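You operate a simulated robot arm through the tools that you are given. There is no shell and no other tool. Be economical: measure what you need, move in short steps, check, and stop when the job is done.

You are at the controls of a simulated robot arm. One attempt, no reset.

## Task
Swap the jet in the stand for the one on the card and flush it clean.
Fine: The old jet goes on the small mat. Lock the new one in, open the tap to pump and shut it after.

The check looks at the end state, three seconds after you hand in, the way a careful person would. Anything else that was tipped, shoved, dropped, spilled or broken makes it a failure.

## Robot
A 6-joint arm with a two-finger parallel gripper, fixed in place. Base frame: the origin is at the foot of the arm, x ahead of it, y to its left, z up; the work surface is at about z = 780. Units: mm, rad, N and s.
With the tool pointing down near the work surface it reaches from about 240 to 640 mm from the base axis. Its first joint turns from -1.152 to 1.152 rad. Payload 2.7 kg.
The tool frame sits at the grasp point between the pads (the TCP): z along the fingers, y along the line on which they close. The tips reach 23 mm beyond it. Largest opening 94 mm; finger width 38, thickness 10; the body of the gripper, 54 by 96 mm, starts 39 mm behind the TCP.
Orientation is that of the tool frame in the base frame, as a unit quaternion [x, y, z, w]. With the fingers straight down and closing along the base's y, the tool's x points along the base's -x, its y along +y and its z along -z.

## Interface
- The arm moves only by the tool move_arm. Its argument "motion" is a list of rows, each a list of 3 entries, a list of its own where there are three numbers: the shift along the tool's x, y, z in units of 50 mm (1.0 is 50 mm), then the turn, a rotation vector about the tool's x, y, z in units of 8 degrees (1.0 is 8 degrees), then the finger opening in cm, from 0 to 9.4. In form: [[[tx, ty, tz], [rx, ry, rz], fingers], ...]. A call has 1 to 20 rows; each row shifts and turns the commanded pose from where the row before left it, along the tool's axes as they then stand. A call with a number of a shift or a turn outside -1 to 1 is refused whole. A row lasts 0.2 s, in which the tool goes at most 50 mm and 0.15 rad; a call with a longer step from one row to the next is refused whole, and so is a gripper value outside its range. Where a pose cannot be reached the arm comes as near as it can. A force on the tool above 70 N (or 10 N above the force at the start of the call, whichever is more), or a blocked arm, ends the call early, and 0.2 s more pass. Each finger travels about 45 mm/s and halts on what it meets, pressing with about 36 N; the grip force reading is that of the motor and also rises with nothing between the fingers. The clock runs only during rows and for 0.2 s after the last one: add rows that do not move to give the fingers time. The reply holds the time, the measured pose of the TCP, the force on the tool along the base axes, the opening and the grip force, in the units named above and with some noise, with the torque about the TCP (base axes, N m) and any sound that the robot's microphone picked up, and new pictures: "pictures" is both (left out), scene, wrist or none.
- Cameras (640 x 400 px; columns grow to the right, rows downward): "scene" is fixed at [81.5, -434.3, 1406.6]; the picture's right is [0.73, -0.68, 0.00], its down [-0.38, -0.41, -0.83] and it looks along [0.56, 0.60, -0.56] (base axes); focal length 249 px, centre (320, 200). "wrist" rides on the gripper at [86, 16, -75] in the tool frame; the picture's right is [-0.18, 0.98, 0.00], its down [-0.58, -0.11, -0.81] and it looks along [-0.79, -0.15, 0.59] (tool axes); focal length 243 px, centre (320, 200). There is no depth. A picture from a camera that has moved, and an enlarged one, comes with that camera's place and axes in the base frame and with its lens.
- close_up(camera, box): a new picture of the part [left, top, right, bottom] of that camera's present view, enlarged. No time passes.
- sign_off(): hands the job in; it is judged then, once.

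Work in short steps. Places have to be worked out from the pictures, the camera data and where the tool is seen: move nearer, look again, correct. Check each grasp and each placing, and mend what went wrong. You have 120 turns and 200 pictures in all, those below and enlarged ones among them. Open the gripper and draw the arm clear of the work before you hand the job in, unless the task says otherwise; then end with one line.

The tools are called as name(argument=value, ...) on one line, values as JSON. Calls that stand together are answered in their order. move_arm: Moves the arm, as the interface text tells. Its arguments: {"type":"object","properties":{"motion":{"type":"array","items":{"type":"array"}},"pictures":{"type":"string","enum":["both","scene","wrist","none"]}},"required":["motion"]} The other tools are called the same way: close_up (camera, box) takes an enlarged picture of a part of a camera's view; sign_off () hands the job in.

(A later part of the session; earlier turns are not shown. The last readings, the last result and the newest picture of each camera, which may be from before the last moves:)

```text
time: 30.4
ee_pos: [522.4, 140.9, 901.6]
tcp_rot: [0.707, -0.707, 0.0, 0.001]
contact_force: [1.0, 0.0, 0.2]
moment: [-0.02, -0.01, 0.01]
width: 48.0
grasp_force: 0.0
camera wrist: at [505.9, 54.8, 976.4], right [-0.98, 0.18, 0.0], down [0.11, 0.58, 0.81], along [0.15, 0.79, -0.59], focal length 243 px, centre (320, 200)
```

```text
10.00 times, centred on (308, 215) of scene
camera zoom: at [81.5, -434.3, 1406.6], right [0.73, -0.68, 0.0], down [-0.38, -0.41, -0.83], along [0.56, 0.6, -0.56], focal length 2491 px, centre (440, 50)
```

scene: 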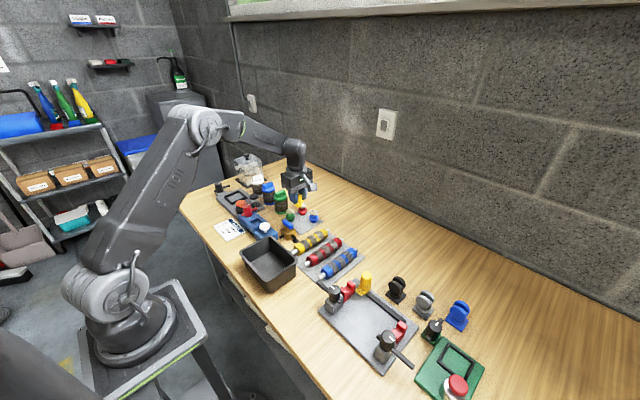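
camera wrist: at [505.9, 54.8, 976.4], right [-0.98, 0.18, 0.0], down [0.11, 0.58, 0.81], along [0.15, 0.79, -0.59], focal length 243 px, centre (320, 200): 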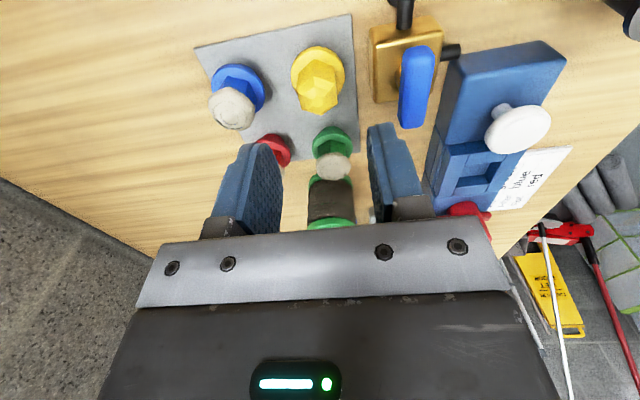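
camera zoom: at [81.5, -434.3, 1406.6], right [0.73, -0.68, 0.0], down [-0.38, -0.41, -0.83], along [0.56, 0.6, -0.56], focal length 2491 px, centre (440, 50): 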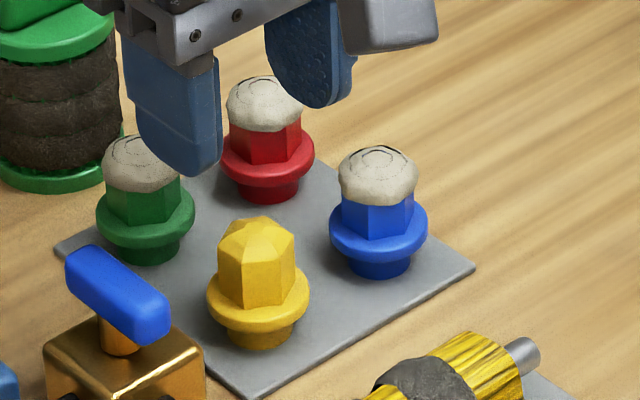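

Yellow stands upright on the mat. Next I move over the green jet (≈ (522,210)).

move_arm(motion=[[[-0.47, 0, -0.2], [0, 0, 0], 5.2], [[-0.47, 0, 0], [0, 0, 0], 5.2], [[-0.45, 0, 0], [0, 0, 0], 5.2], [[0, 0, 0], [0, 0, 0], 5.2]], pictures="none")

close_up(camera="wrist", box=[200, 0, 440, 150])

```text
time: 31.4
ee_pos: [523.9, 209.4, 911.1]
tcp_rot: [0.708, -0.706, -0.001, 0.0]
contact_force: [-0.4, 0.0, -0.5]
moment: [-0.01, 0.0, 0.0]
width: 52.0
grasp_force: 0.1
```

```text
2.67 times, centred on (320, 75) of wrist
camera zoom: at [505.6, 124.3, 985.9], right [-0.98, 0.18, 0.0], down [0.11, 0.58, 0.81], along [0.15, 0.79, -0.59], focal length 647 px, centre (320, 533)
```

zoom: 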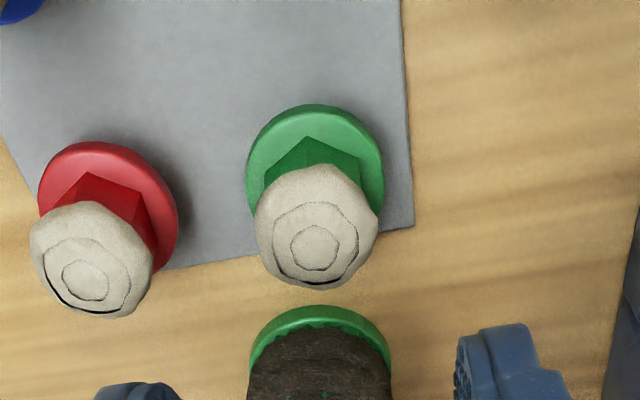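

Green is centred within ~1–2 mm. I narrow to 46 mm (red jet is near) and descend to z ≈ 831.

move_arm(motion=[[[0, 0.02, 0.4], [0, 0, 0], 4.6], [[0, 0, 0.4], [0, 0, 0], 4.6], [[0, 0, 0.4], [0, 0, 0], 4.6], [[0, 0, 0.4], [0, 0, 0], 4.6], [[0, 0, 0], [0, 0, 0], 4.6]], pictures="wrist")

close_up(camera="wrist", box=[200, 60, 440, 210])

```text
time: 32.6
ee_pos: [523.5, 208.1, 831.5]
tcp_rot: [0.708, -0.706, 0.001, 0.0]
contact_force: [0.5, -0.1, -0.1]
moment: [0.01, -0.01, -0.02]
width: 46.0
grasp_force: 0.2
camera wrist: at [505.7, 123.3, 904.9], right [-0.98, 0.18, 0.0], down [0.11, 0.58, 0.81], along [0.15, 0.79, -0.59], focal length 243 px, centre (320, 200)
```

wrist: 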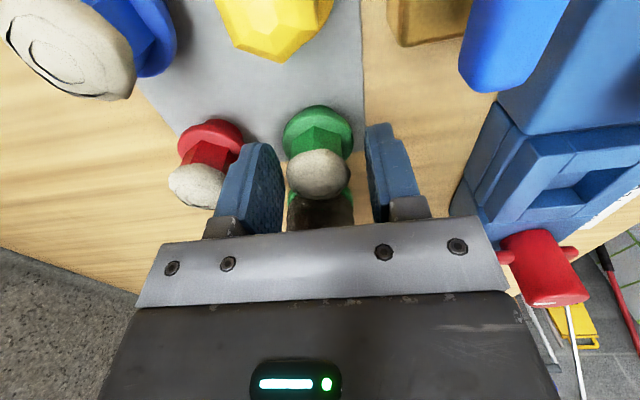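

```text
2.67 times, centred on (320, 135) of wrist
camera zoom: at [505.7, 123.3, 904.9], right [-0.98, 0.18, 0.0], down [0.11, 0.58, 0.81], along [0.15, 0.79, -0.59], focal length 647 px, centre (320, 373)
```

zoom: 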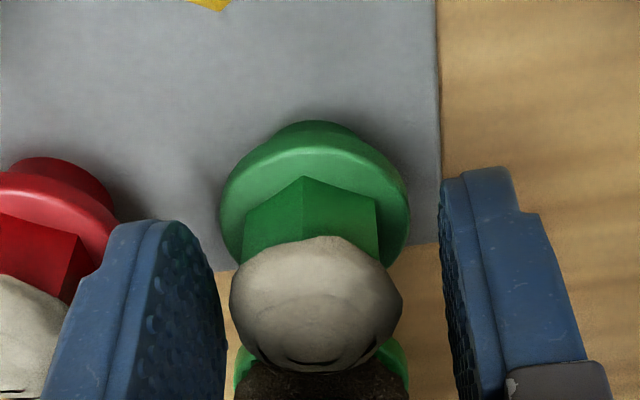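

The jet sits slightly nearer the +x finger; I shift 2 mm and close.

move_arm(motion=[[[0.0, -0.03, 0], [0, 0, 0], 4.4], [[0, 0, 0], [0, 0, 0], 1.5], [[0, 0, 0], [0, 0, 0], 1.5], [[0, 0, 0], [0, 0, 0], 1.5], [[0, 0, 0], [0, 0, 0], 1.5]], pictures="none")

close_up(camera="wrist", box=[200, 60, 440, 210])

close_up(camera="scene", box=[268, 190, 332, 230])

```text
time: 33.8
ee_pos: [525.5, 211.0, 830.5]
tcp_rot: [0.708, -0.707, 0.0, 0.0]
contact_force: [0.8, 0.7, 0.2]
moment: [0.03, 0.0, 0.0]
width: 27.5
grasp_force: 35.7
```

```text
2.67 times, centred on (320, 135) of wrist
camera zoom: at [507.5, 123.6, 905.6], right [-0.98, 0.18, 0.0], down [0.11, 0.58, 0.81], along [0.15, 0.79, -0.59], focal length 647 px, centre (320, 373)
```

zoom: 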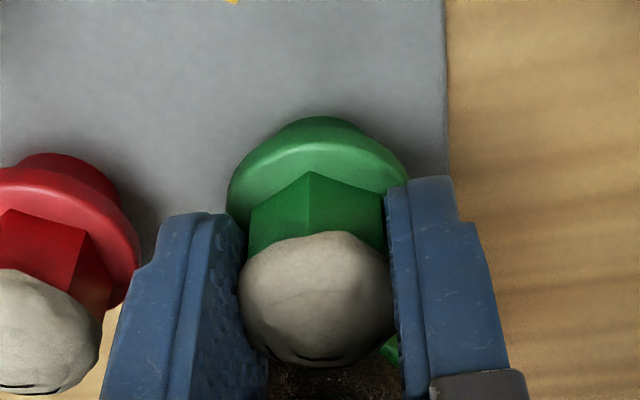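

```text
10.00 times, centred on (300, 210) of scene
camera zoom: at [81.5, -434.3, 1406.6], right [0.73, -0.68, 0.0], down [-0.38, -0.41, -0.83], along [0.56, 0.6, -0.56], focal length 2491 px, centre (520, 100)
```

zoom: 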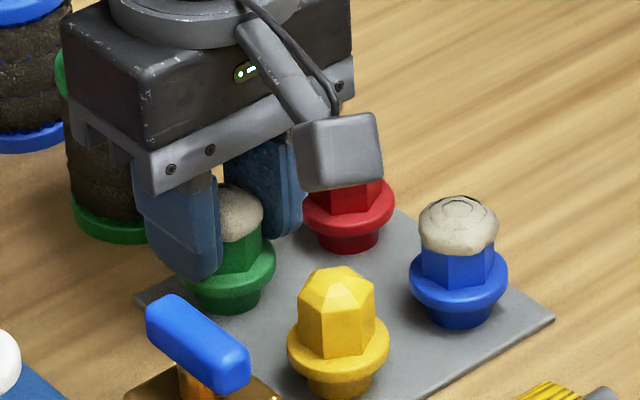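

Green held at 27.5 mm. I lift and inspect how it hangs.

move_arm(motion=[[[0, 0, -0.3], [0, 0, 0], 1.5], [[0, 0, -0.5], [0, 0, 0], 1.5], [[0, 0, -0.6], [0, 0, 0], 1.5], [[0, 0, -0.6], [0, 0, 0], 1.5], [[0, 0, 0], [0, 0, 0], 1.5]], pictures="none")

close_up(camera="wrist", box=[200, 60, 440, 210])

close_up(camera="scene", box=[228, 170, 324, 230])

```text
time: 35.0
ee_pos: [524.0, 209.0, 934.1]
tcp_rot: [0.708, -0.707, 0.0, -0.001]
contact_force: [-0.1, 0.3, 0.1]
moment: [0.02, 0.0, 0.0]
width: 27.6
grasp_force: 36.5
```

```text
2.67 times, centred on (320, 135) of wrist
camera zoom: at [507.3, 123.9, 1008.1], right [-0.98, 0.18, 0.0], down [0.11, 0.58, 0.81], along [0.15, 0.79, -0.59], focal length 647 px, centre (320, 373)
```

zoom: 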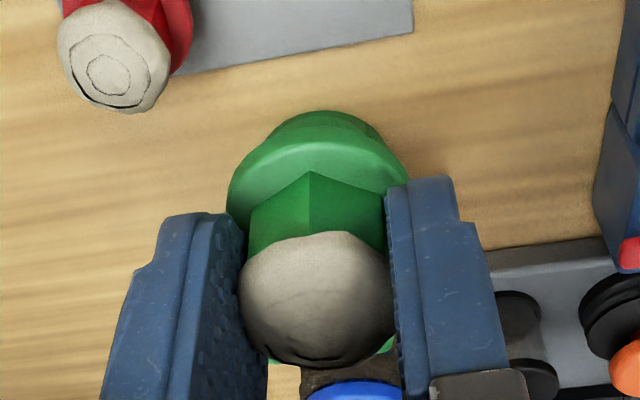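

```text
6.67 times, centred on (276, 200) of scene
camera zoom: at [81.5, -434.3, 1406.6], right [0.73, -0.68, 0.0], down [-0.38, -0.41, -0.83], along [0.56, 0.6, -0.56], focal length 1661 px, centre (613, 200)
```

zoom: 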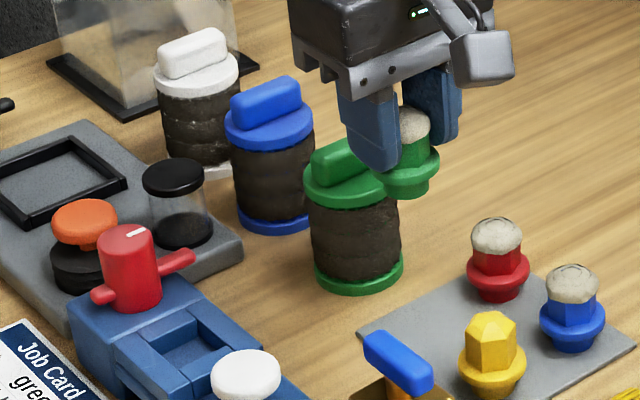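

The green jet hangs straight, but sits ~5 mm toward −y in the grip, so the TCP target over the stand is about (394.5, 252). I carry it there at height.

move_arm(motion=[[[-0.21, 0.65, 0], [0, 0, 0], 1.5], [[-0.21, 0.65, 0], [0, 0, 0], 1.5], [[-0.21, 0.65, 0], [0, 0, 0], 1.5], [[-0.22, 0.65, 0], [0, 0, 0], 1.5], [[0, 0, 0.5], [0, 0, 0], 1.5], [[0, 0, 0], [0, 0, 0], 1.5]], pictures="none")

close_up(camera="wrist", box=[200, 60, 440, 210])

close_up(camera="scene", box=[236, 190, 300, 230])

```text
time: 36.4
ee_pos: [391.8, 252.8, 907.3]
tcp_rot: [0.708, -0.706, 0.0, -0.001]
contact_force: [0.1, 0.2, -0.8]
moment: [-0.02, -0.01, -0.01]
width: 27.6
grasp_force: 36.0
```

```text
2.67 times, centred on (320, 135) of wrist
camera zoom: at [375.8, 167.4, 982.0], right [-0.98, 0.18, 0.0], down [0.11, 0.58, 0.81], along [0.15, 0.79, -0.59], focal length 647 px, centre (320, 373)
```

zoom: 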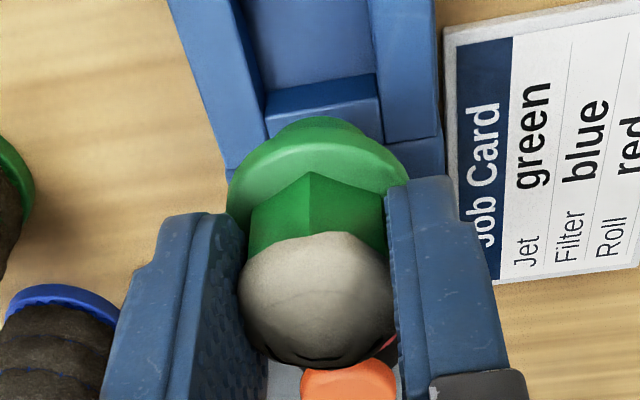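

```text
10.00 times, centred on (268, 210) of scene
camera zoom: at [81.5, -434.3, 1406.6], right [0.73, -0.68, 0.0], down [-0.38, -0.41, -0.83], along [0.56, 0.6, -0.56], focal length 2491 px, centre (840, 100)
```

zoom: 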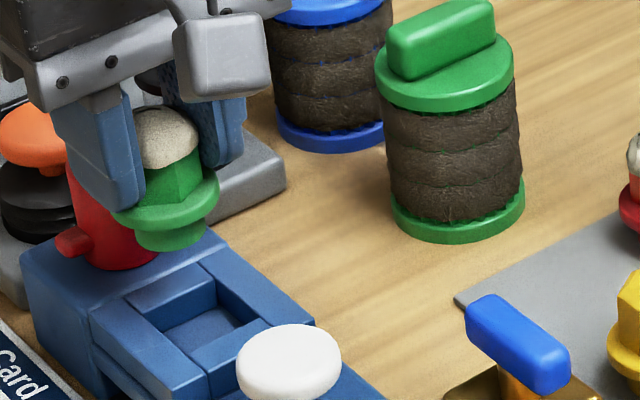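

I lower to just above the well (stem still clear) and inspect alignment.

move_arm(motion=[[[0, 0, 0.25], [0, 0, 0], 1.5], [[0, 0, 0.23], [0, 0, 0], 1.5], [[0, 0, 0], [0, 0, 0], 1.5]], pictures="none")

close_up(camera="wrist", box=[256, 70, 384, 150])

close_up(camera="scene", box=[242, 205, 282, 230])

```text
time: 37.2
ee_pos: [393.9, 252.5, 882.3]
tcp_rot: [0.708, -0.706, 0.0, 0.0]
contact_force: [1.1, -0.5, -1.9]
moment: [0.0, 0.02, -0.01]
width: 27.9
grasp_force: 35.6
```

```text
5.00 times, centred on (320, 110) of wrist
camera zoom: at [376.2, 166.5, 956.5], right [-0.98, 0.18, 0.0], down [0.11, 0.58, 0.81], along [0.15, 0.79, -0.59], focal length 1213 px, centre (320, 650)
```

zoom: 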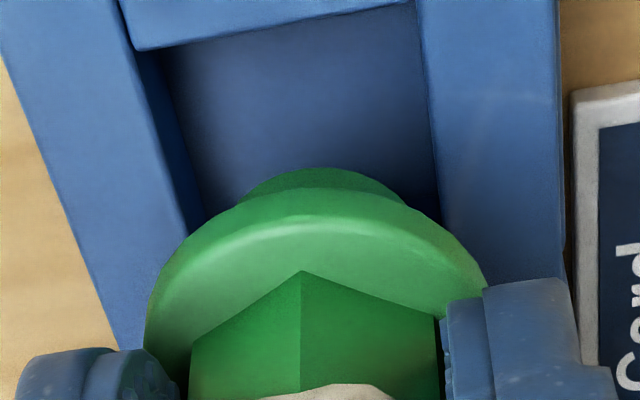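

```text
16.00 times, centred on (262, 218) of scene
camera zoom: at [81.5, -434.3, 1406.6], right [0.73, -0.68, 0.0], down [-0.38, -0.41, -0.83], along [0.56, 0.6, -0.56], focal length 3986 px, centre (1248, -80)
```

zoom: 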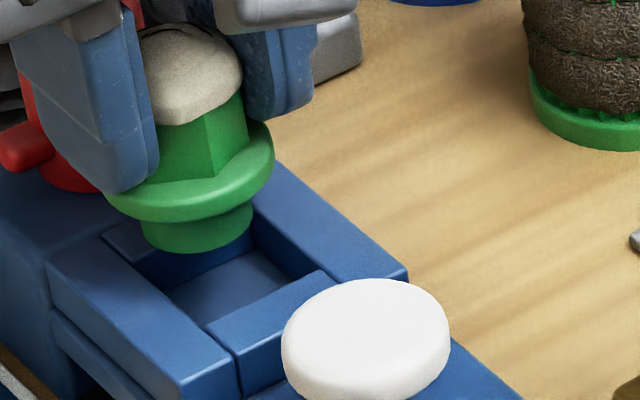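

Comparing stem and well edges, the jet needs about +2.5 mm in x and +1 mm in y. I apply that and lower 4 mm, then re-check.

move_arm(motion=[[[-0.02, -0.05, 0], [0, 0, 0], 1.5], [[0, 0, 0.08], [0, 0, 0], 1.5], [[0, 0, 0], [0, 0, 0], 1.5]], pictures="none")

close_up(camera="wrist", box=[256, 70, 384, 150])

close_up(camera="scene", box=[242, 205, 282, 230])

```text
time: 38.0
ee_pos: [396.9, 252.7, 878.4]
tcp_rot: [0.708, -0.706, 0.0, 0.0]
contact_force: [-0.3, -0.5, -0.5]
moment: [0.02, 0.04, -0.02]
width: 27.7
grasp_force: 36.1
```

```text
5.00 times, centred on (320, 110) of wrist
camera zoom: at [379.1, 166.8, 952.9], right [-0.98, 0.18, 0.0], down [0.11, 0.58, 0.81], along [0.15, 0.79, -0.59], focal length 1213 px, centre (320, 650)
```

zoom: 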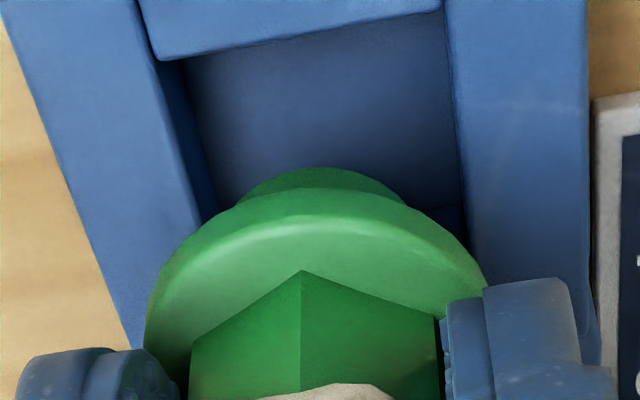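

```text
16.00 times, centred on (262, 218) of scene
camera zoom: at [81.5, -434.3, 1406.6], right [0.73, -0.68, 0.0], down [-0.38, -0.41, -0.83], along [0.56, 0.6, -0.56], focal length 3986 px, centre (1248, -80)
```

zoom: 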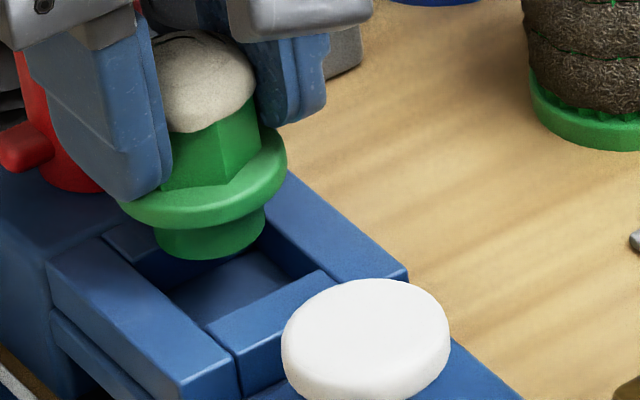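

Stem now looks centred in the well. I lower in small steps watching forces.

move_arm(motion=[[[0, 0, 0.06], [0, 0, 0], 1.5], [[0, 0, 0.06], [0, 0, 0], 1.5], [[0, 0, 0], [0, 0, 0], 1.5]], pictures="none")

close_up(camera="wrist", box=[256, 70, 384, 150])

close_up(camera="scene", box=[242, 205, 282, 230])

```text
time: 38.8
ee_pos: [398.0, 253.5, 870.9]
tcp_rot: [0.708, -0.706, 0.0, -0.001]
contact_force: [-1.7, -1.5, 6.3]
moment: [-0.01, 0.09, 0.02]
width: 27.5
grasp_force: 35.7
```

```text
5.00 times, centred on (320, 110) of wrist
camera zoom: at [379.6, 167.9, 947.6], right [-0.98, 0.18, 0.0], down [0.11, 0.58, 0.81], along [0.15, 0.79, -0.59], focal length 1213 px, centre (320, 650)
```

zoom: 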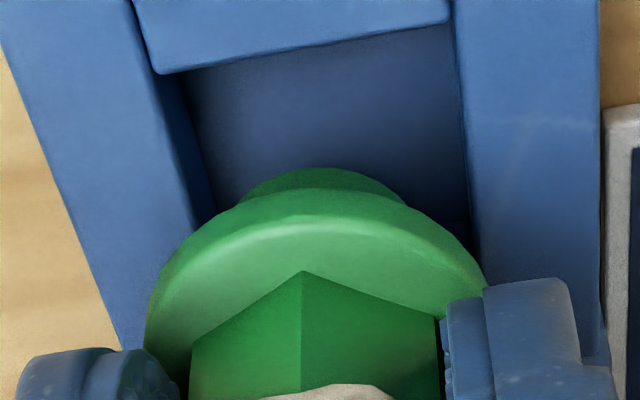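

```text
16.00 times, centred on (262, 218) of scene
camera zoom: at [81.4, -434.4, 1406.6], right [0.73, -0.68, 0.0], down [-0.38, -0.41, -0.83], along [0.56, 0.6, -0.56], focal length 3986 px, centre (1248, -80)
```

zoom: 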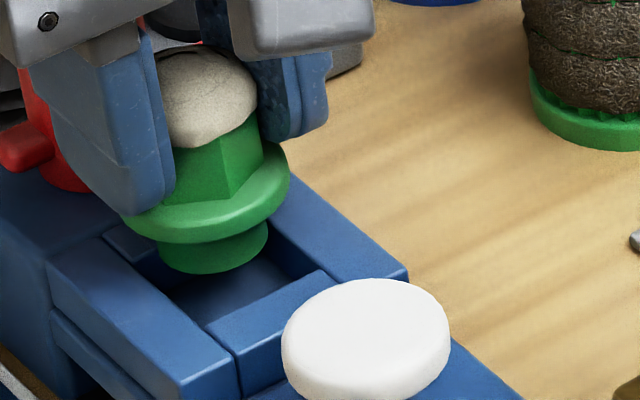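

There is a 6 N upward contact and the scene shows the stem too close to the far (+y) wall. I lift 4 mm, shift 3 mm toward −y and retry.

move_arm(motion=[[[0, 0, -0.08], [0, 0, 0], 1.5], [[0.06, 0, 0], [0, 0, 0], 1.5], [[0, 0, 0.06], [0, 0, 0], 1.5], [[0, 0, 0.04], [0, 0, 0], 1.5], [[0, 0, 0], [0, 0, 0], 1.5]], pictures="none")

close_up(camera="scene", box=[242, 205, 282, 230])

```text
time: 40.0
ee_pos: [397.2, 251.0, 872.8]
tcp_rot: [0.707, -0.707, 0.0, -0.001]
contact_force: [-3.1, -2.9, 17.7]
moment: [0.06, 0.24, 0.08]
width: 27.4
grasp_force: 35.4
```

```text
16.00 times, centred on (262, 218) of scene
camera zoom: at [81.2, -434.6, 1406.5], right [0.73, -0.68, 0.0], down [-0.38, -0.41, -0.83], along [0.56, 0.6, -0.56], focal length 3986 px, centre (1248, -80)
```

zoom: 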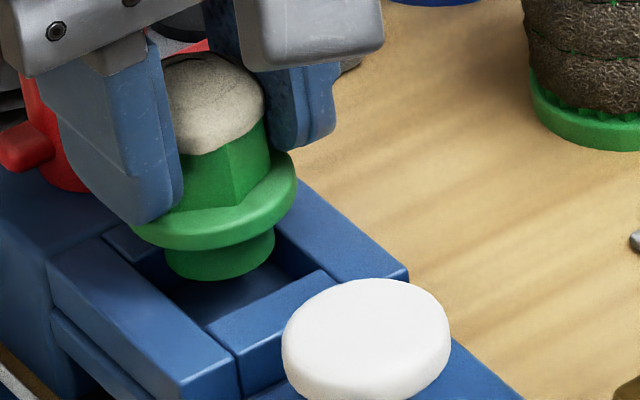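

Moment analysis and re-comparison with how the yellow jet sat in the grip say I'm still ~5 mm too far +y (yellow was gripped at y≈244.5). I lift, shift −y 5 mm and −x 1 mm, then look.

move_arm(motion=[[[0, 0, -0.12], [0, 0, 0], 1.5], [[0.11, 0.02, 0], [0, 0, 0], 1.5], [[0, 0, 0], [0, 0, 0], 1.5]], pictures="none")

close_up(camera="wrist", box=[256, 70, 384, 150])

close_up(camera="scene", box=[242, 205, 282, 230])

```text
time: 40.8
ee_pos: [395.7, 245.8, 876.6]
tcp_rot: [0.707, -0.707, 0.0, 0.0]
contact_force: [1.5, -0.6, -0.3]
moment: [0.0, 0.01, -0.04]
width: 27.6
grasp_force: 35.7
```

```text
5.00 times, centred on (320, 110) of wrist
camera zoom: at [378.7, 158.9, 951.4], right [-0.98, 0.18, 0.0], down [0.11, 0.58, 0.81], along [0.15, 0.79, -0.59], focal length 1213 px, centre (320, 650)
```

zoom: 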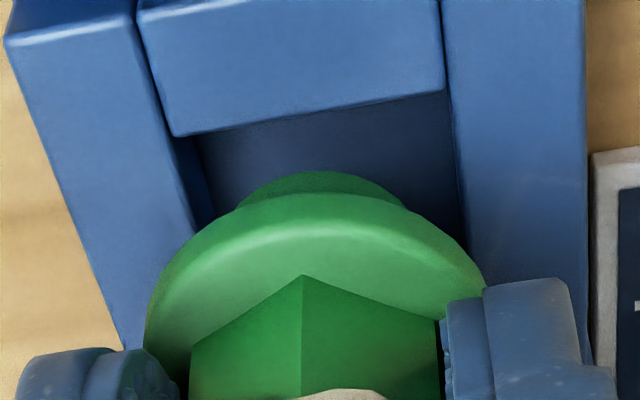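

```text
16.00 times, centred on (262, 218) of scene
camera zoom: at [81.5, -434.3, 1406.6], right [0.73, -0.68, 0.0], down [-0.38, -0.41, -0.83], along [0.56, 0.6, -0.56], focal length 3986 px, centre (1248, -80)
```

zoom: 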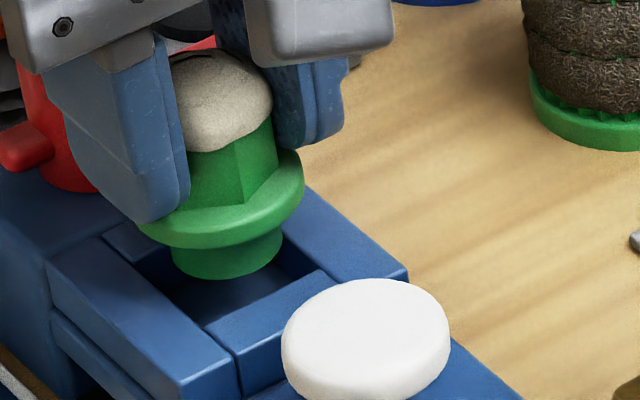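

move_arm(motion=[[[0, -0.01, 0.08], [0, 0, 0], 1.5], [[0, 0, 0.06], [0, 0, 0], 1.5], [[0, 0, 0], [0, 0, 0], 1.5]], pictures="none")

close_up(camera="scene", box=[242, 205, 282, 230])

```text
time: 41.6
ee_pos: [397.4, 245.0, 871.2]
tcp_rot: [0.708, -0.707, 0.001, 0.0]
contact_force: [0.2, -0.3, -0.4]
moment: [-0.02, -0.02, 0.04]
width: 27.4
grasp_force: 36.1
```

```text
16.00 times, centred on (262, 218) of scene
camera zoom: at [81.5, -434.3, 1406.6], right [0.73, -0.68, 0.0], down [-0.38, -0.41, -0.83], along [0.56, 0.6, -0.56], focal length 3986 px, centre (1248, -80)
```

zoom: 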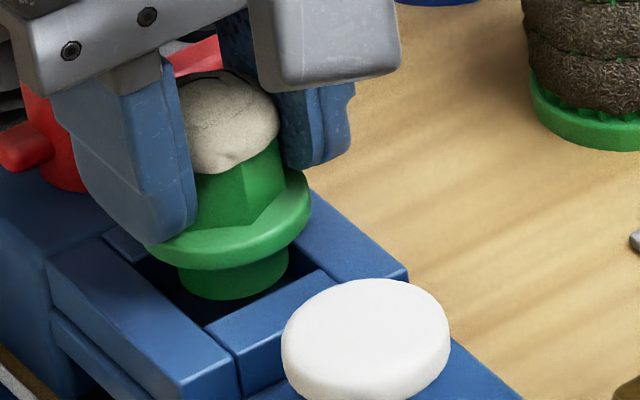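

No contact at 871; it's entering the well. I continue down.

move_arm(motion=[[[0, 0, 0.06], [0, 0, 0], 1.5], [[0, 0, 0.04], [0, 0, 0], 1.5], [[0, 0, 0], [0, 0, 0], 1.5]], pictures="none")

close_up(camera="scene", box=[242, 205, 282, 230])

close_up(camera="wrist", box=[256, 70, 384, 150])

```text
time: 42.4
ee_pos: [397.5, 244.7, 865.0]
tcp_rot: [0.708, -0.706, 0.0, 0.001]
contact_force: [0.1, -0.5, -1.8]
moment: [-0.01, -0.02, -0.03]
width: 27.8
grasp_force: 35.7
```

```text
16.00 times, centred on (262, 218) of scene
camera zoom: at [81.5, -434.3, 1406.6], right [0.73, -0.68, 0.0], down [-0.38, -0.41, -0.83], along [0.56, 0.6, -0.56], focal length 3986 px, centre (1248, -80)
```

zoom: 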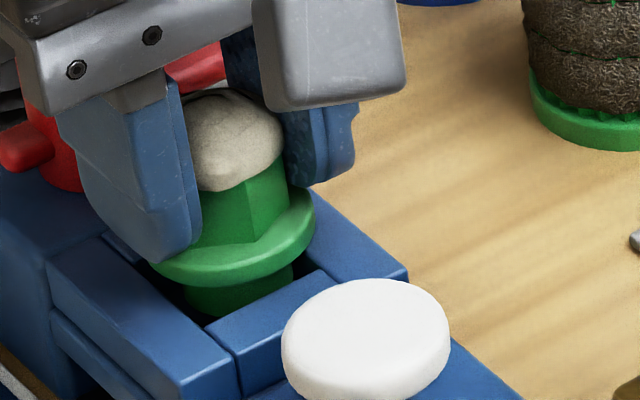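

```text
5.00 times, centred on (320, 110) of wrist
camera zoom: at [379.6, 158.5, 940.3], right [-0.98, 0.18, 0.0], down [0.11, 0.58, 0.81], along [0.15, 0.79, -0.59], focal length 1213 px, centre (320, 650)
```

zoom: 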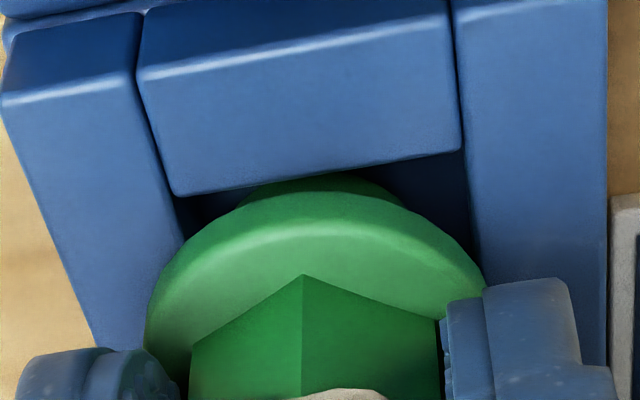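

The stem is in the well. I go the last ~7 mm in small steps until the flange seats.

move_arm(motion=[[[0, 0, 0.04], [0, 0, 0], 1.5], [[0, 0, 0.04], [0, 0, 0], 1.5], [[0, 0, 0], [0, 0, 0], 1.5]], pictures="none")

move_arm(motion=[[[0, 0, 0.03], [0, 0, 0], 1.5], [[0, 0, 0], [0, 0, 0], 1.5]], pictures="none")

close_up(camera="scene", box=[242, 205, 282, 230])

```text
time: 43.2
ee_pos: [397.9, 243.7, 861.2]
tcp_rot: [0.708, -0.706, 0.001, 0.0]
contact_force: [0.4, 0.0, -0.4]
moment: [0.02, -0.02, 0.03]
width: 27.6
grasp_force: 36.4
```

```text
time: 43.8
ee_pos: [397.5, 243.4, 859.4]
tcp_rot: [0.707, -0.707, -0.001, 0.0]
contact_force: [-0.8, 0.0, -0.1]
moment: [0.02, -0.04, 0.01]
width: 27.8
grasp_force: 36.8
```

```text
16.00 times, centred on (262, 218) of scene
camera zoom: at [81.5, -434.3, 1406.6], right [0.73, -0.68, 0.0], down [-0.38, -0.41, -0.83], along [0.56, 0.6, -0.56], focal length 3986 px, centre (1248, -80)
```

zoom: 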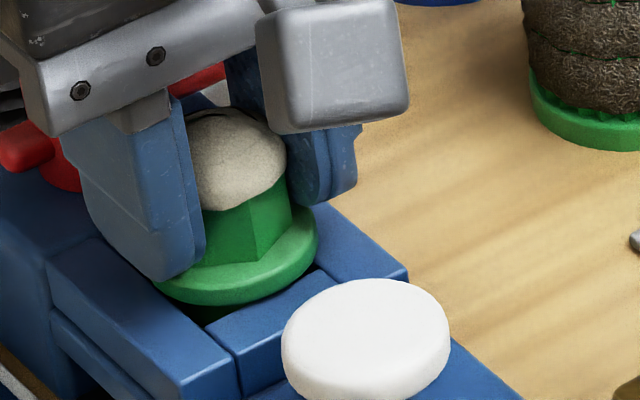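

move_arm(motion=[[[0, 0, 0.025], [0, 0, 0], 1.5], [[0, 0, 0], [0, 0, 0], 1.5]], pictures="none")

move_arm(motion=[[[0, 0, 0.025], [0, 0, 0], 1.5], [[0, 0, 0], [0, 0, 0], 1.5]], pictures="none")

close_up(camera="scene", box=[242, 205, 282, 230])

```text
time: 44.4
ee_pos: [396.9, 244.4, 859.4]
tcp_rot: [0.707, -0.707, 0.0, -0.001]
contact_force: [0.5, 0.0, -0.5]
moment: [-0.02, 0.01, 0.01]
width: 27.7
grasp_force: 36.0
```

```text
time: 45.0
ee_pos: [396.6, 246.4, 860.3]
tcp_rot: [0.708, -0.706, 0.0, -0.001]
contact_force: [1.8, -2.3, 7.9]
moment: [-0.11, -0.05, -0.02]
width: 27.5
grasp_force: 36.1
```

```text
16.00 times, centred on (262, 218) of scene
camera zoom: at [81.4, -434.4, 1406.6], right [0.73, -0.68, 0.0], down [-0.38, -0.41, -0.83], along [0.56, 0.6, -0.56], focal length 3986 px, centre (1248, -80)
```

zoom: 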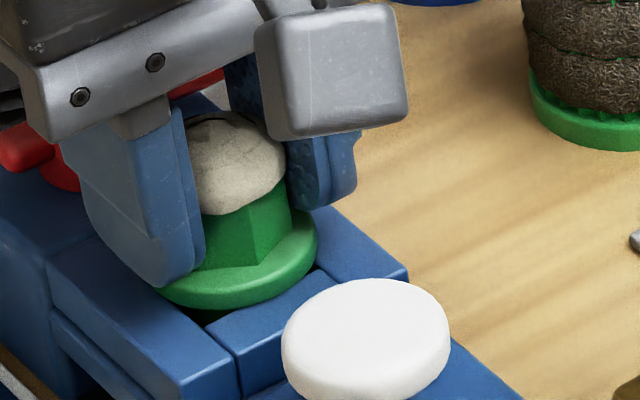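

Flange seated (8 N). I release, rise, and check it sits flat.

move_arm(motion=[[[0, 0, 0], [0, 0, 0], 4.4], [[0, 0, 0], [0, 0, 0], 4.4], [[0, 0, -0.4], [0, 0, 0], 4.4], [[0, 0, -0.8], [0, 0, 0], 4.4], [[0, 0, -0.7], [0, 0, 0], 4.4], [[0, 0, 0], [0, 0, 0], 4.8]], pictures="wrist")

close_up(camera="scene", box=[228, 190, 292, 230])

close_up(camera="wrist", box=[220, 0, 460, 150])

```text
time: 46.4
ee_pos: [399.4, 244.4, 953.6]
tcp_rot: [0.708, -0.706, 0.0, 0.0]
contact_force: [0.8, 0.5, 0.4]
moment: [0.01, 0.0, 0.01]
width: 48.1
grasp_force: 0.1
camera wrist: at [380.6, 159.3, 1027.3], right [-0.98, 0.18, 0.0], down [0.11, 0.58, 0.81], along [0.15, 0.79, -0.59], focal length 243 px, centre (320, 200)
```

wrist: 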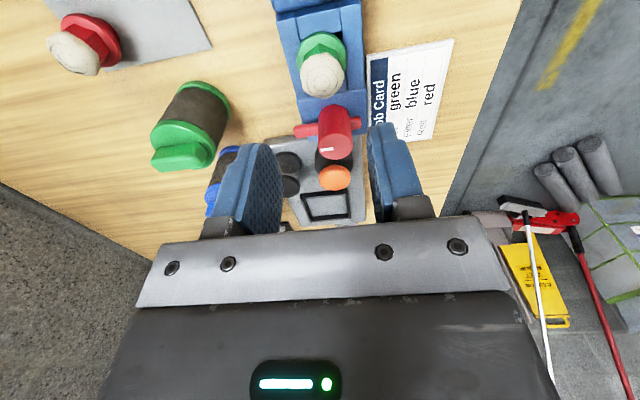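

```text
10.00 times, centred on (260, 210) of scene
camera zoom: at [81.5, -434.3, 1406.6], right [0.73, -0.68, 0.0], down [-0.38, -0.41, -0.83], along [0.56, 0.6, -0.56], focal length 2491 px, centre (920, 100)
```

zoom: 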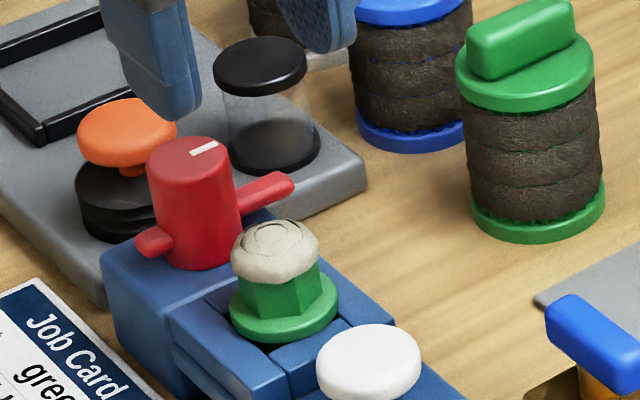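

```text
2.67 times, centred on (340, 75) of wrist
camera zoom: at [380.6, 159.3, 1027.3], right [-0.98, 0.18, 0.0], down [0.11, 0.58, 0.81], along [0.15, 0.79, -0.59], focal length 647 px, centre (267, 533)
```

zoom: 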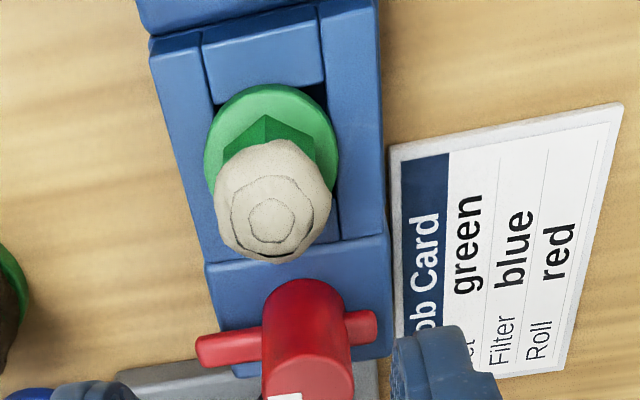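

The green jet is seated flat but ~2.5 mm toward +x compared with the yellow one. I regrip it and nudge it −x to centre it.

move_arm(motion=[[[0, 0, 0.6], [0, 0, 0], 4.6], [[0, 0, 0.6], [0, 0, 0], 4.6], [[0, 0, 0.6], [0, 0, 0], 4.6], [[0, 0, 0.08], [0, 0, 0], 4.6], [[0, 0, 0], [0, 0, 0], 1.5], [[0, 0, 0], [0, 0, 0], 1.5], [[0, 0, 0], [0, 0, 0], 1.5], [[0, 0, 0], [0, 0, 0], 1.5], [[0, 0, -0.04], [0, 0, 0], 1.5], [[0, 0.05, 0], [0, 0, 0], 1.5], [[0, 0, 0], [0, 0, 0], 1.5]], pictures="none")

move_arm(motion=[[[0, 0, 0.04], [0, 0, 0], 1.5], [[0, 0, 0], [0, 0, 0], 1.5]], pictures="none")

```text
time: 48.8
ee_pos: [394.4, 244.8, 860.1]
tcp_rot: [0.708, -0.706, 0.0, 0.0]
contact_force: [0.3, -0.1, -0.7]
moment: [-0.03, -0.02, -0.02]
width: 27.4
grasp_force: 35.7
```

```text
time: 49.4
ee_pos: [393.8, 245.8, 858.8]
tcp_rot: [0.708, -0.707, 0.0, 0.0]
contact_force: [1.0, -0.6, -0.8]
moment: [-0.03, -0.02, -0.01]
width: 27.5
grasp_force: 36.0
```

move_arm(motion=[[[0, 0, 0], [0, 0, 0], 4.6], [[0, 0, 0], [0, 0, 0], 4.6], [[0, 0, -0.4], [0, 0, 0], 4.6], [[0, 0, -0.8], [0, 0, 0], 4.6], [[0, 0, -0.7], [0, 0, 0], 4.6], [[0, 0, 0], [0, 0, 0], 4.8]], pictures="none")

close_up(camera="wrist", box=[220, 0, 460, 150])

close_up(camera="scene", box=[228, 190, 292, 230])

```text
time: 50.8
ee_pos: [392.0, 243.2, 953.7]
tcp_rot: [0.708, -0.707, 0.0, 0.0]
contact_force: [0.3, 0.5, 1.0]
moment: [-0.01, -0.04, 0.02]
width: 48.2
grasp_force: 0.0
```

```text
2.67 times, centred on (340, 75) of wrist
camera zoom: at [374.9, 157.7, 1028.7], right [-0.98, 0.18, 0.0], down [0.11, 0.58, 0.81], along [0.15, 0.79, -0.59], focal length 647 px, centre (267, 533)
```

zoom: 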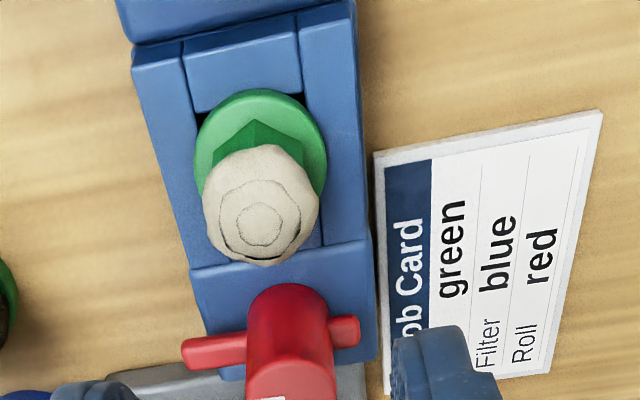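

```text
10.00 times, centred on (260, 210) of scene
camera zoom: at [81.5, -434.3, 1406.6], right [0.73, -0.68, 0.0], down [-0.38, -0.41, -0.83], along [0.56, 0.6, -0.56], focal length 2491 px, centre (920, 100)
```

zoom: 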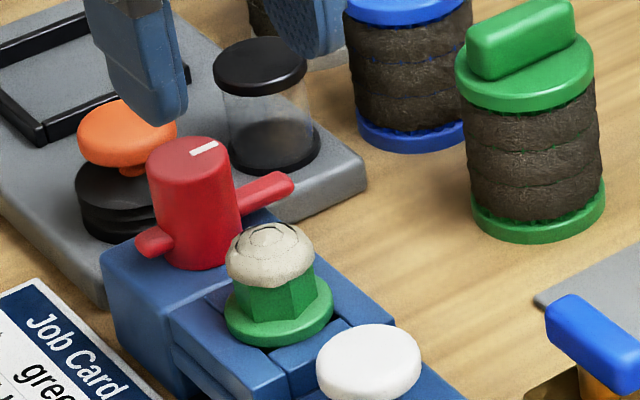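

Now centred like the old jet was. I go back to the knob to lock it.

move_arm(motion=[[[-0.57, 0, 0], [0, 0, 0], 4.8], [[-0.57, 0, 0], [0, 0, 0], 4.8], [[0, 0, 0], [0, 0, 0], 4.8], [[0, 0, 0.54], [0, 0, 0], 4.8], [[0, 0, 0.54], [0, 0, 0], 4.8], [[0, 0, 0.54], [0, 0, 0], 4.8], [[0, 0, 0], [0, 0, 0], 4.8]], pictures="wrist")

```text
time: 52.4
ee_pos: [394.4, 301.7, 871.2]
tcp_rot: [0.707, -0.707, -0.001, 0.0]
contact_force: [-0.2, -0.9, 0.1]
moment: [0.0, 0.03, 0.02]
width: 48.0
grasp_force: 0.0
camera wrist: at [376.1, 214.9, 946.3], right [-0.98, 0.18, 0.0], down [0.11, 0.58, 0.81], along [0.15, 0.79, -0.59], focal length 243 px, centre (320, 200)
```

wrist: 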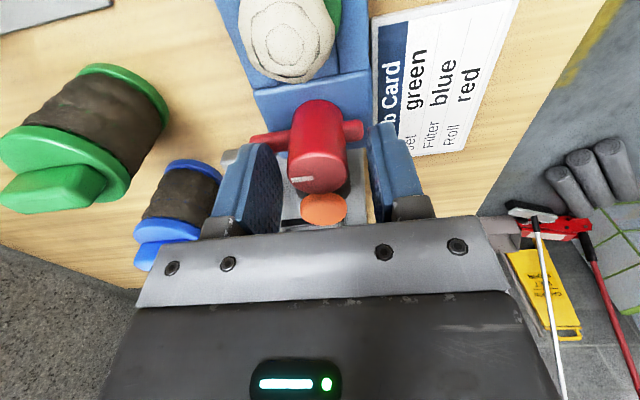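

Knob is between the fingers. I close and turn back +90° in stages.

move_arm(motion=[[[0, 0, 0], [0, 0, 0], 2.2], [[0, 0, 0], [0, 0, 0], 2.2], [[0, 0, 0], [0, 0, 0], 2.2], [[0, 0, 0], [0, 0, 1], 2.2], [[0, 0, 0], [0, 0, 1], 2.2], [[0, 0, 0], [0, 0, 1], 2.2], [[0, 0, 0], [0, 0, 1], 2.2], [[0, 0, 0], [0, 0, 1], 2.2], [[0, 0, 0], [0, 0, 0], 2.2]], pictures="none")

close_up(camera="scene", box=[228, 190, 292, 230])

```text
time: 54.4
ee_pos: [394.8, 301.5, 872.3]
tcp_rot: [-0.421, 0.907, 0.0, 0.0]
contact_force: [26.6, -7.6, -24.9]
moment: [0.39, -0.79, 0.01]
width: 29.4
grasp_force: 45.0
```

```text
10.00 times, centred on (260, 210) of scene
camera zoom: at [82.5, -434.3, 1406.5], right [0.73, -0.68, 0.0], down [-0.38, -0.41, -0.83], along [0.56, 0.6, -0.56], focal length 2491 px, centre (920, 100)
```

zoom: 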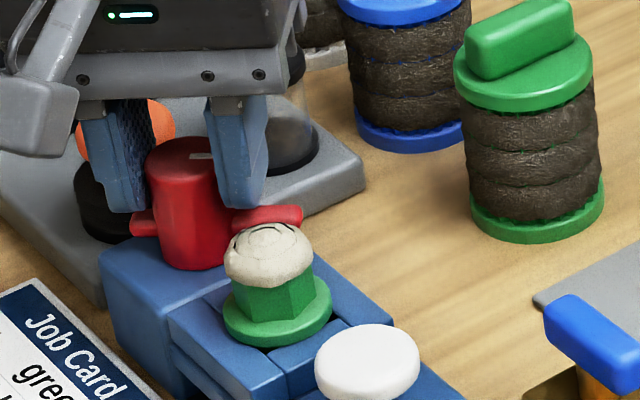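

The lever is following. I continue to the lock stop.

move_arm(motion=[[[0, 0, 0], [0, 0, 1], 2.2], [[0, 0, 0], [0, 0, 1], 2.2], [[0, 0, 0], [0, 0, 1], 2.2], [[0, 0, 0], [0, 0, 1], 2.2], [[0, 0, 0], [0, 0, 1], 2.2], [[0, 0, 0], [0, 0, 0], 2.2]], pictures="none")

close_up(camera="scene", box=[228, 190, 292, 230])

```text
time: 55.8
ee_pos: [395.9, 301.6, 871.9]
tcp_rot: [-0.086, 0.996, -0.001, 0.0]
contact_force: [22.3, -15.5, -26.3]
moment: [-0.08, -0.15, 0.02]
width: 29.9
grasp_force: 45.2
```

```text
10.00 times, centred on (260, 210) of scene
camera zoom: at [82.4, -434.5, 1406.5], right [0.73, -0.68, 0.0], down [-0.38, -0.41, -0.83], along [0.56, 0.6, -0.56], focal length 2491 px, centre (920, 100)
```

zoom: 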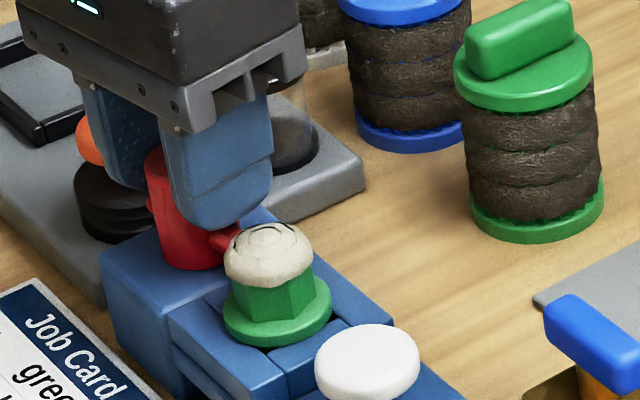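

move_arm(motion=[[[0, 0, 0], [0, 0, 1], 2.2], [[0, 0, 0], [0, 0, 0.8], 2.2], [[0, 0, 0], [0, 0, 0], 2.2]], pictures="wrist")

close_up(camera="scene", box=[228, 190, 292, 230])

```text
time: 56.6
ee_pos: [394.3, 299.7, 873.3]
tcp_rot: [0.04, 0.999, 0.0, -0.001]
contact_force: [8.5, -23.9, -7.4]
moment: [-0.42, 0.21, 0.19]
width: 29.5
grasp_force: 44.8
camera wrist: at [308.4, 323.9, 947.6], right [0.26, 0.97, 0.0], down [0.57, -0.15, 0.81], along [0.78, -0.21, -0.59], focal length 243 px, centre (320, 200)
```

wrist: 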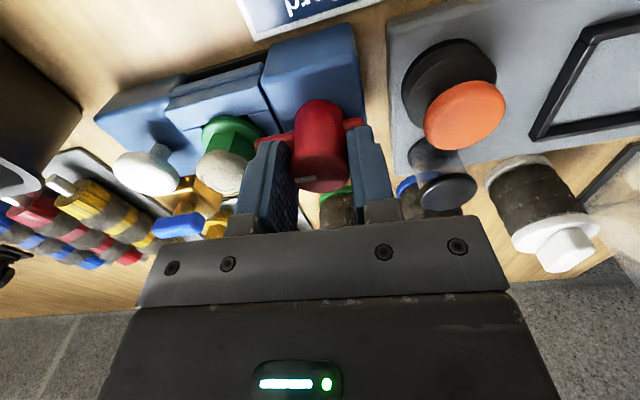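

```text
10.00 times, centred on (260, 210) of scene
camera zoom: at [81.8, -434.8, 1406.4], right [0.73, -0.68, 0.0], down [-0.38, -0.41, -0.83], along [0.56, 0.6, -0.56], focal length 2491 px, centre (920, 100)
```

zoom: 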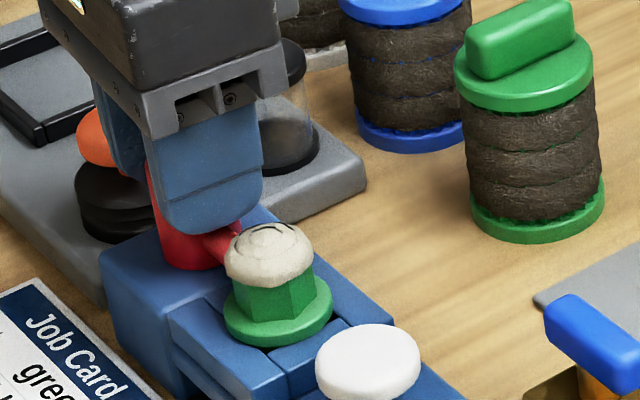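

I add a little more turn to be sure it's at the stop, then release and check.

move_arm(motion=[[[0, 0, 0], [0, 0, 1], 2.2], [[0, 0, 0], [0, 0, 0.3], 2.2], [[0, 0, 0], [0, 0, 0], 2.2]], pictures="none")

move_arm(motion=[[[0, 0, 0], [0, 0, 0], 4.8], [[0, 0, 0], [0, 0, 0], 4.8], [[0, 0, -0.6], [0, 0, 0], 4.8], [[0, 0, -0.8], [0, 0, -0.8], 4.8], [[0, 0, -0.6], [0, 0, -1], 4.8], [[0, 0, 0], [0, 0, 0], 4.8]], pictures="none")

close_up(camera="scene", box=[228, 190, 292, 230])

close_up(camera="wrist", box=[200, 0, 440, 150])

```text
time: 57.4
ee_pos: [394.1, 300.9, 873.4]
tcp_rot: [0.129, 0.992, 0.0, 0.0]
contact_force: [1.7, -21.7, 4.6]
moment: [-0.59, 0.01, 0.16]
width: 31.1
grasp_force: 10.0
```

```text
time: 58.8
ee_pos: [394.2, 302.2, 971.9]
tcp_rot: [0.002, 1.0, 0.0, 0.0]
contact_force: [0.2, 0.3, 0.5]
moment: [0.0, 0.0, 0.0]
width: 47.9
grasp_force: 0.0
```

```text
10.00 times, centred on (260, 210) of scene
camera zoom: at [81.5, -434.3, 1406.6], right [0.73, -0.68, 0.0], down [-0.38, -0.41, -0.83], along [0.56, 0.6, -0.56], focal length 2491 px, centre (920, 100)
```

zoom: 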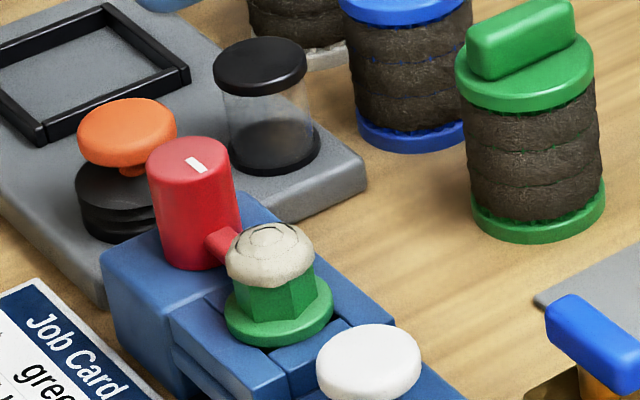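

```text
2.67 times, centred on (320, 75) of wrist
camera zoom: at [305.2, 318.8, 1047.0], right [0.19, 0.98, 0.0], down [0.58, -0.11, 0.81], along [0.79, -0.15, -0.59], focal length 647 px, centre (320, 533)
```

zoom: 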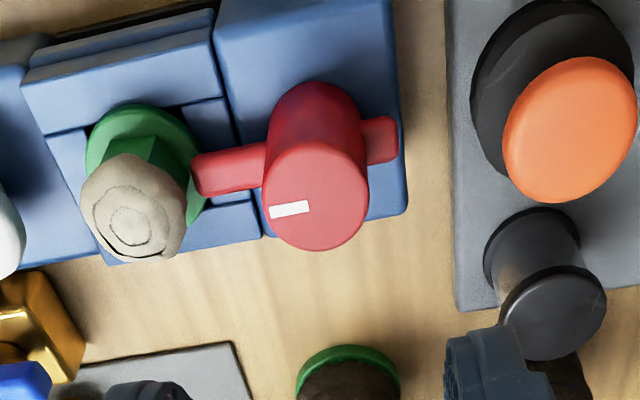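

The lever is back over the flange, exactly as it was with the old jet. Next I fly over the tap to inspect the handle.

move_arm(motion=[[[-0.28, -0.78, 0.05], [0, 0, 0], 4.8], [[-0.28, -0.78, 0.05], [0, 0, 0], 4.8], [[-0.28, -0.78, 0.05], [0, 0, 0], 4.8], [[-0.28, -0.78, 0.05], [0, 0, 0], 4.8], [[0, 0, 0], [0, 0, 0], 4.8]], pictures="none")

close_up(camera="wrist", box=[240, 0, 400, 100])

close_up(camera="scene", box=[270, 212, 318, 242])

```text
time: 60.0
ee_pos: [448.4, 144.9, 963.8]
tcp_rot: [0.003, 1.0, 0.0, -0.001]
contact_force: [-0.3, 0.4, 0.2]
moment: [-0.01, -0.03, 0.0]
width: 48.0
grasp_force: 0.1
```

```text
4.00 times, centred on (320, 50) of wrist
camera zoom: at [360.1, 161.7, 1038.7], right [0.19, 0.98, 0.0], down [0.58, -0.11, 0.81], along [0.79, -0.15, -0.59], focal length 970 px, centre (320, 800)
```

zoom: 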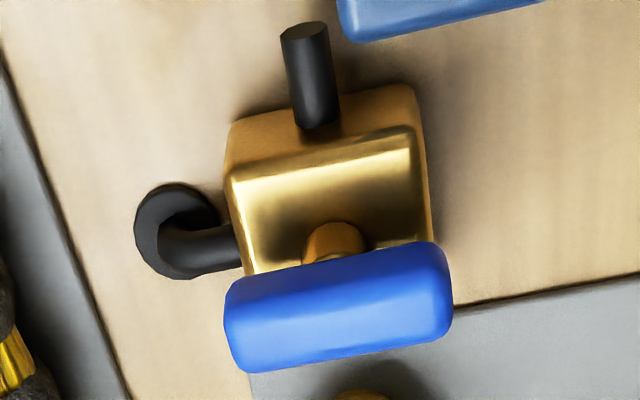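

```text
13.33 times, centred on (294, 227) of scene
camera zoom: at [81.5, -434.4, 1406.6], right [0.73, -0.68, 0.0], down [-0.38, -0.41, -0.83], along [0.56, 0.6, -0.56], focal length 3322 px, centre (667, -160)
```

zoom: 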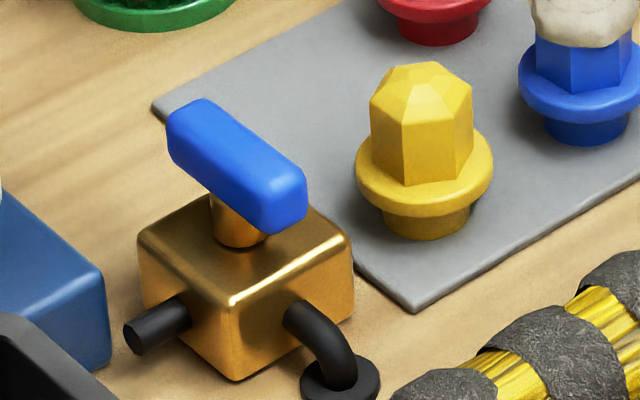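

Handle ≈ (461,147), top z ≈ 840, a bar along y. I rotate the tool +90° so the fingers close along x, with room to turn counter-clockwise.

move_arm(motion=[[[0, 0, 0], [0, 0, 1], 4.0], [[0, 0, 0], [0, 0, 1], 4.0], [[0, 0, 0], [0, 0, 1], 4.0], [[0, 0, 0], [0, 0, 1], 4.0], [[0, 0, 0], [0, 0, 1], 4.0], [[0, 0, 0], [0, 0, 1], 4.0], [[0, 0, 0], [0, 0, 1], 4.0], [[0, 0, 0], [0, 0, 1], 4.0], [[0, 0, 0], [0, 0, 1], 4.0], [[0, 0, 0], [0, 0, 1], 4.0], [[0, 0, 0], [0, 0, 1], 4.0], [[0, 0, 0], [0, 0, 0.25], 4.0], [[0, 0, 0], [0, 0, 0], 4.0]], pictures="wrist")

```text
time: 62.8
ee_pos: [449.8, 145.3, 963.9]
tcp_rot: [0.71, 0.704, -0.001, 0.0]
contact_force: [0.1, -0.3, 0.3]
moment: [0.0, 0.0, 0.01]
width: 40.1
grasp_force: 0.0
camera wrist: at [464.5, 232.0, 1037.7], right [0.98, -0.19, 0.0], down [-0.11, -0.58, 0.81], along [-0.15, -0.79, -0.59], focal length 243 px, centre (320, 200)
```

wrist: 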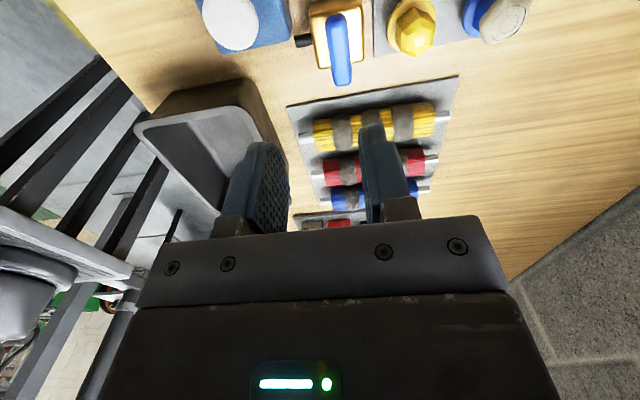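

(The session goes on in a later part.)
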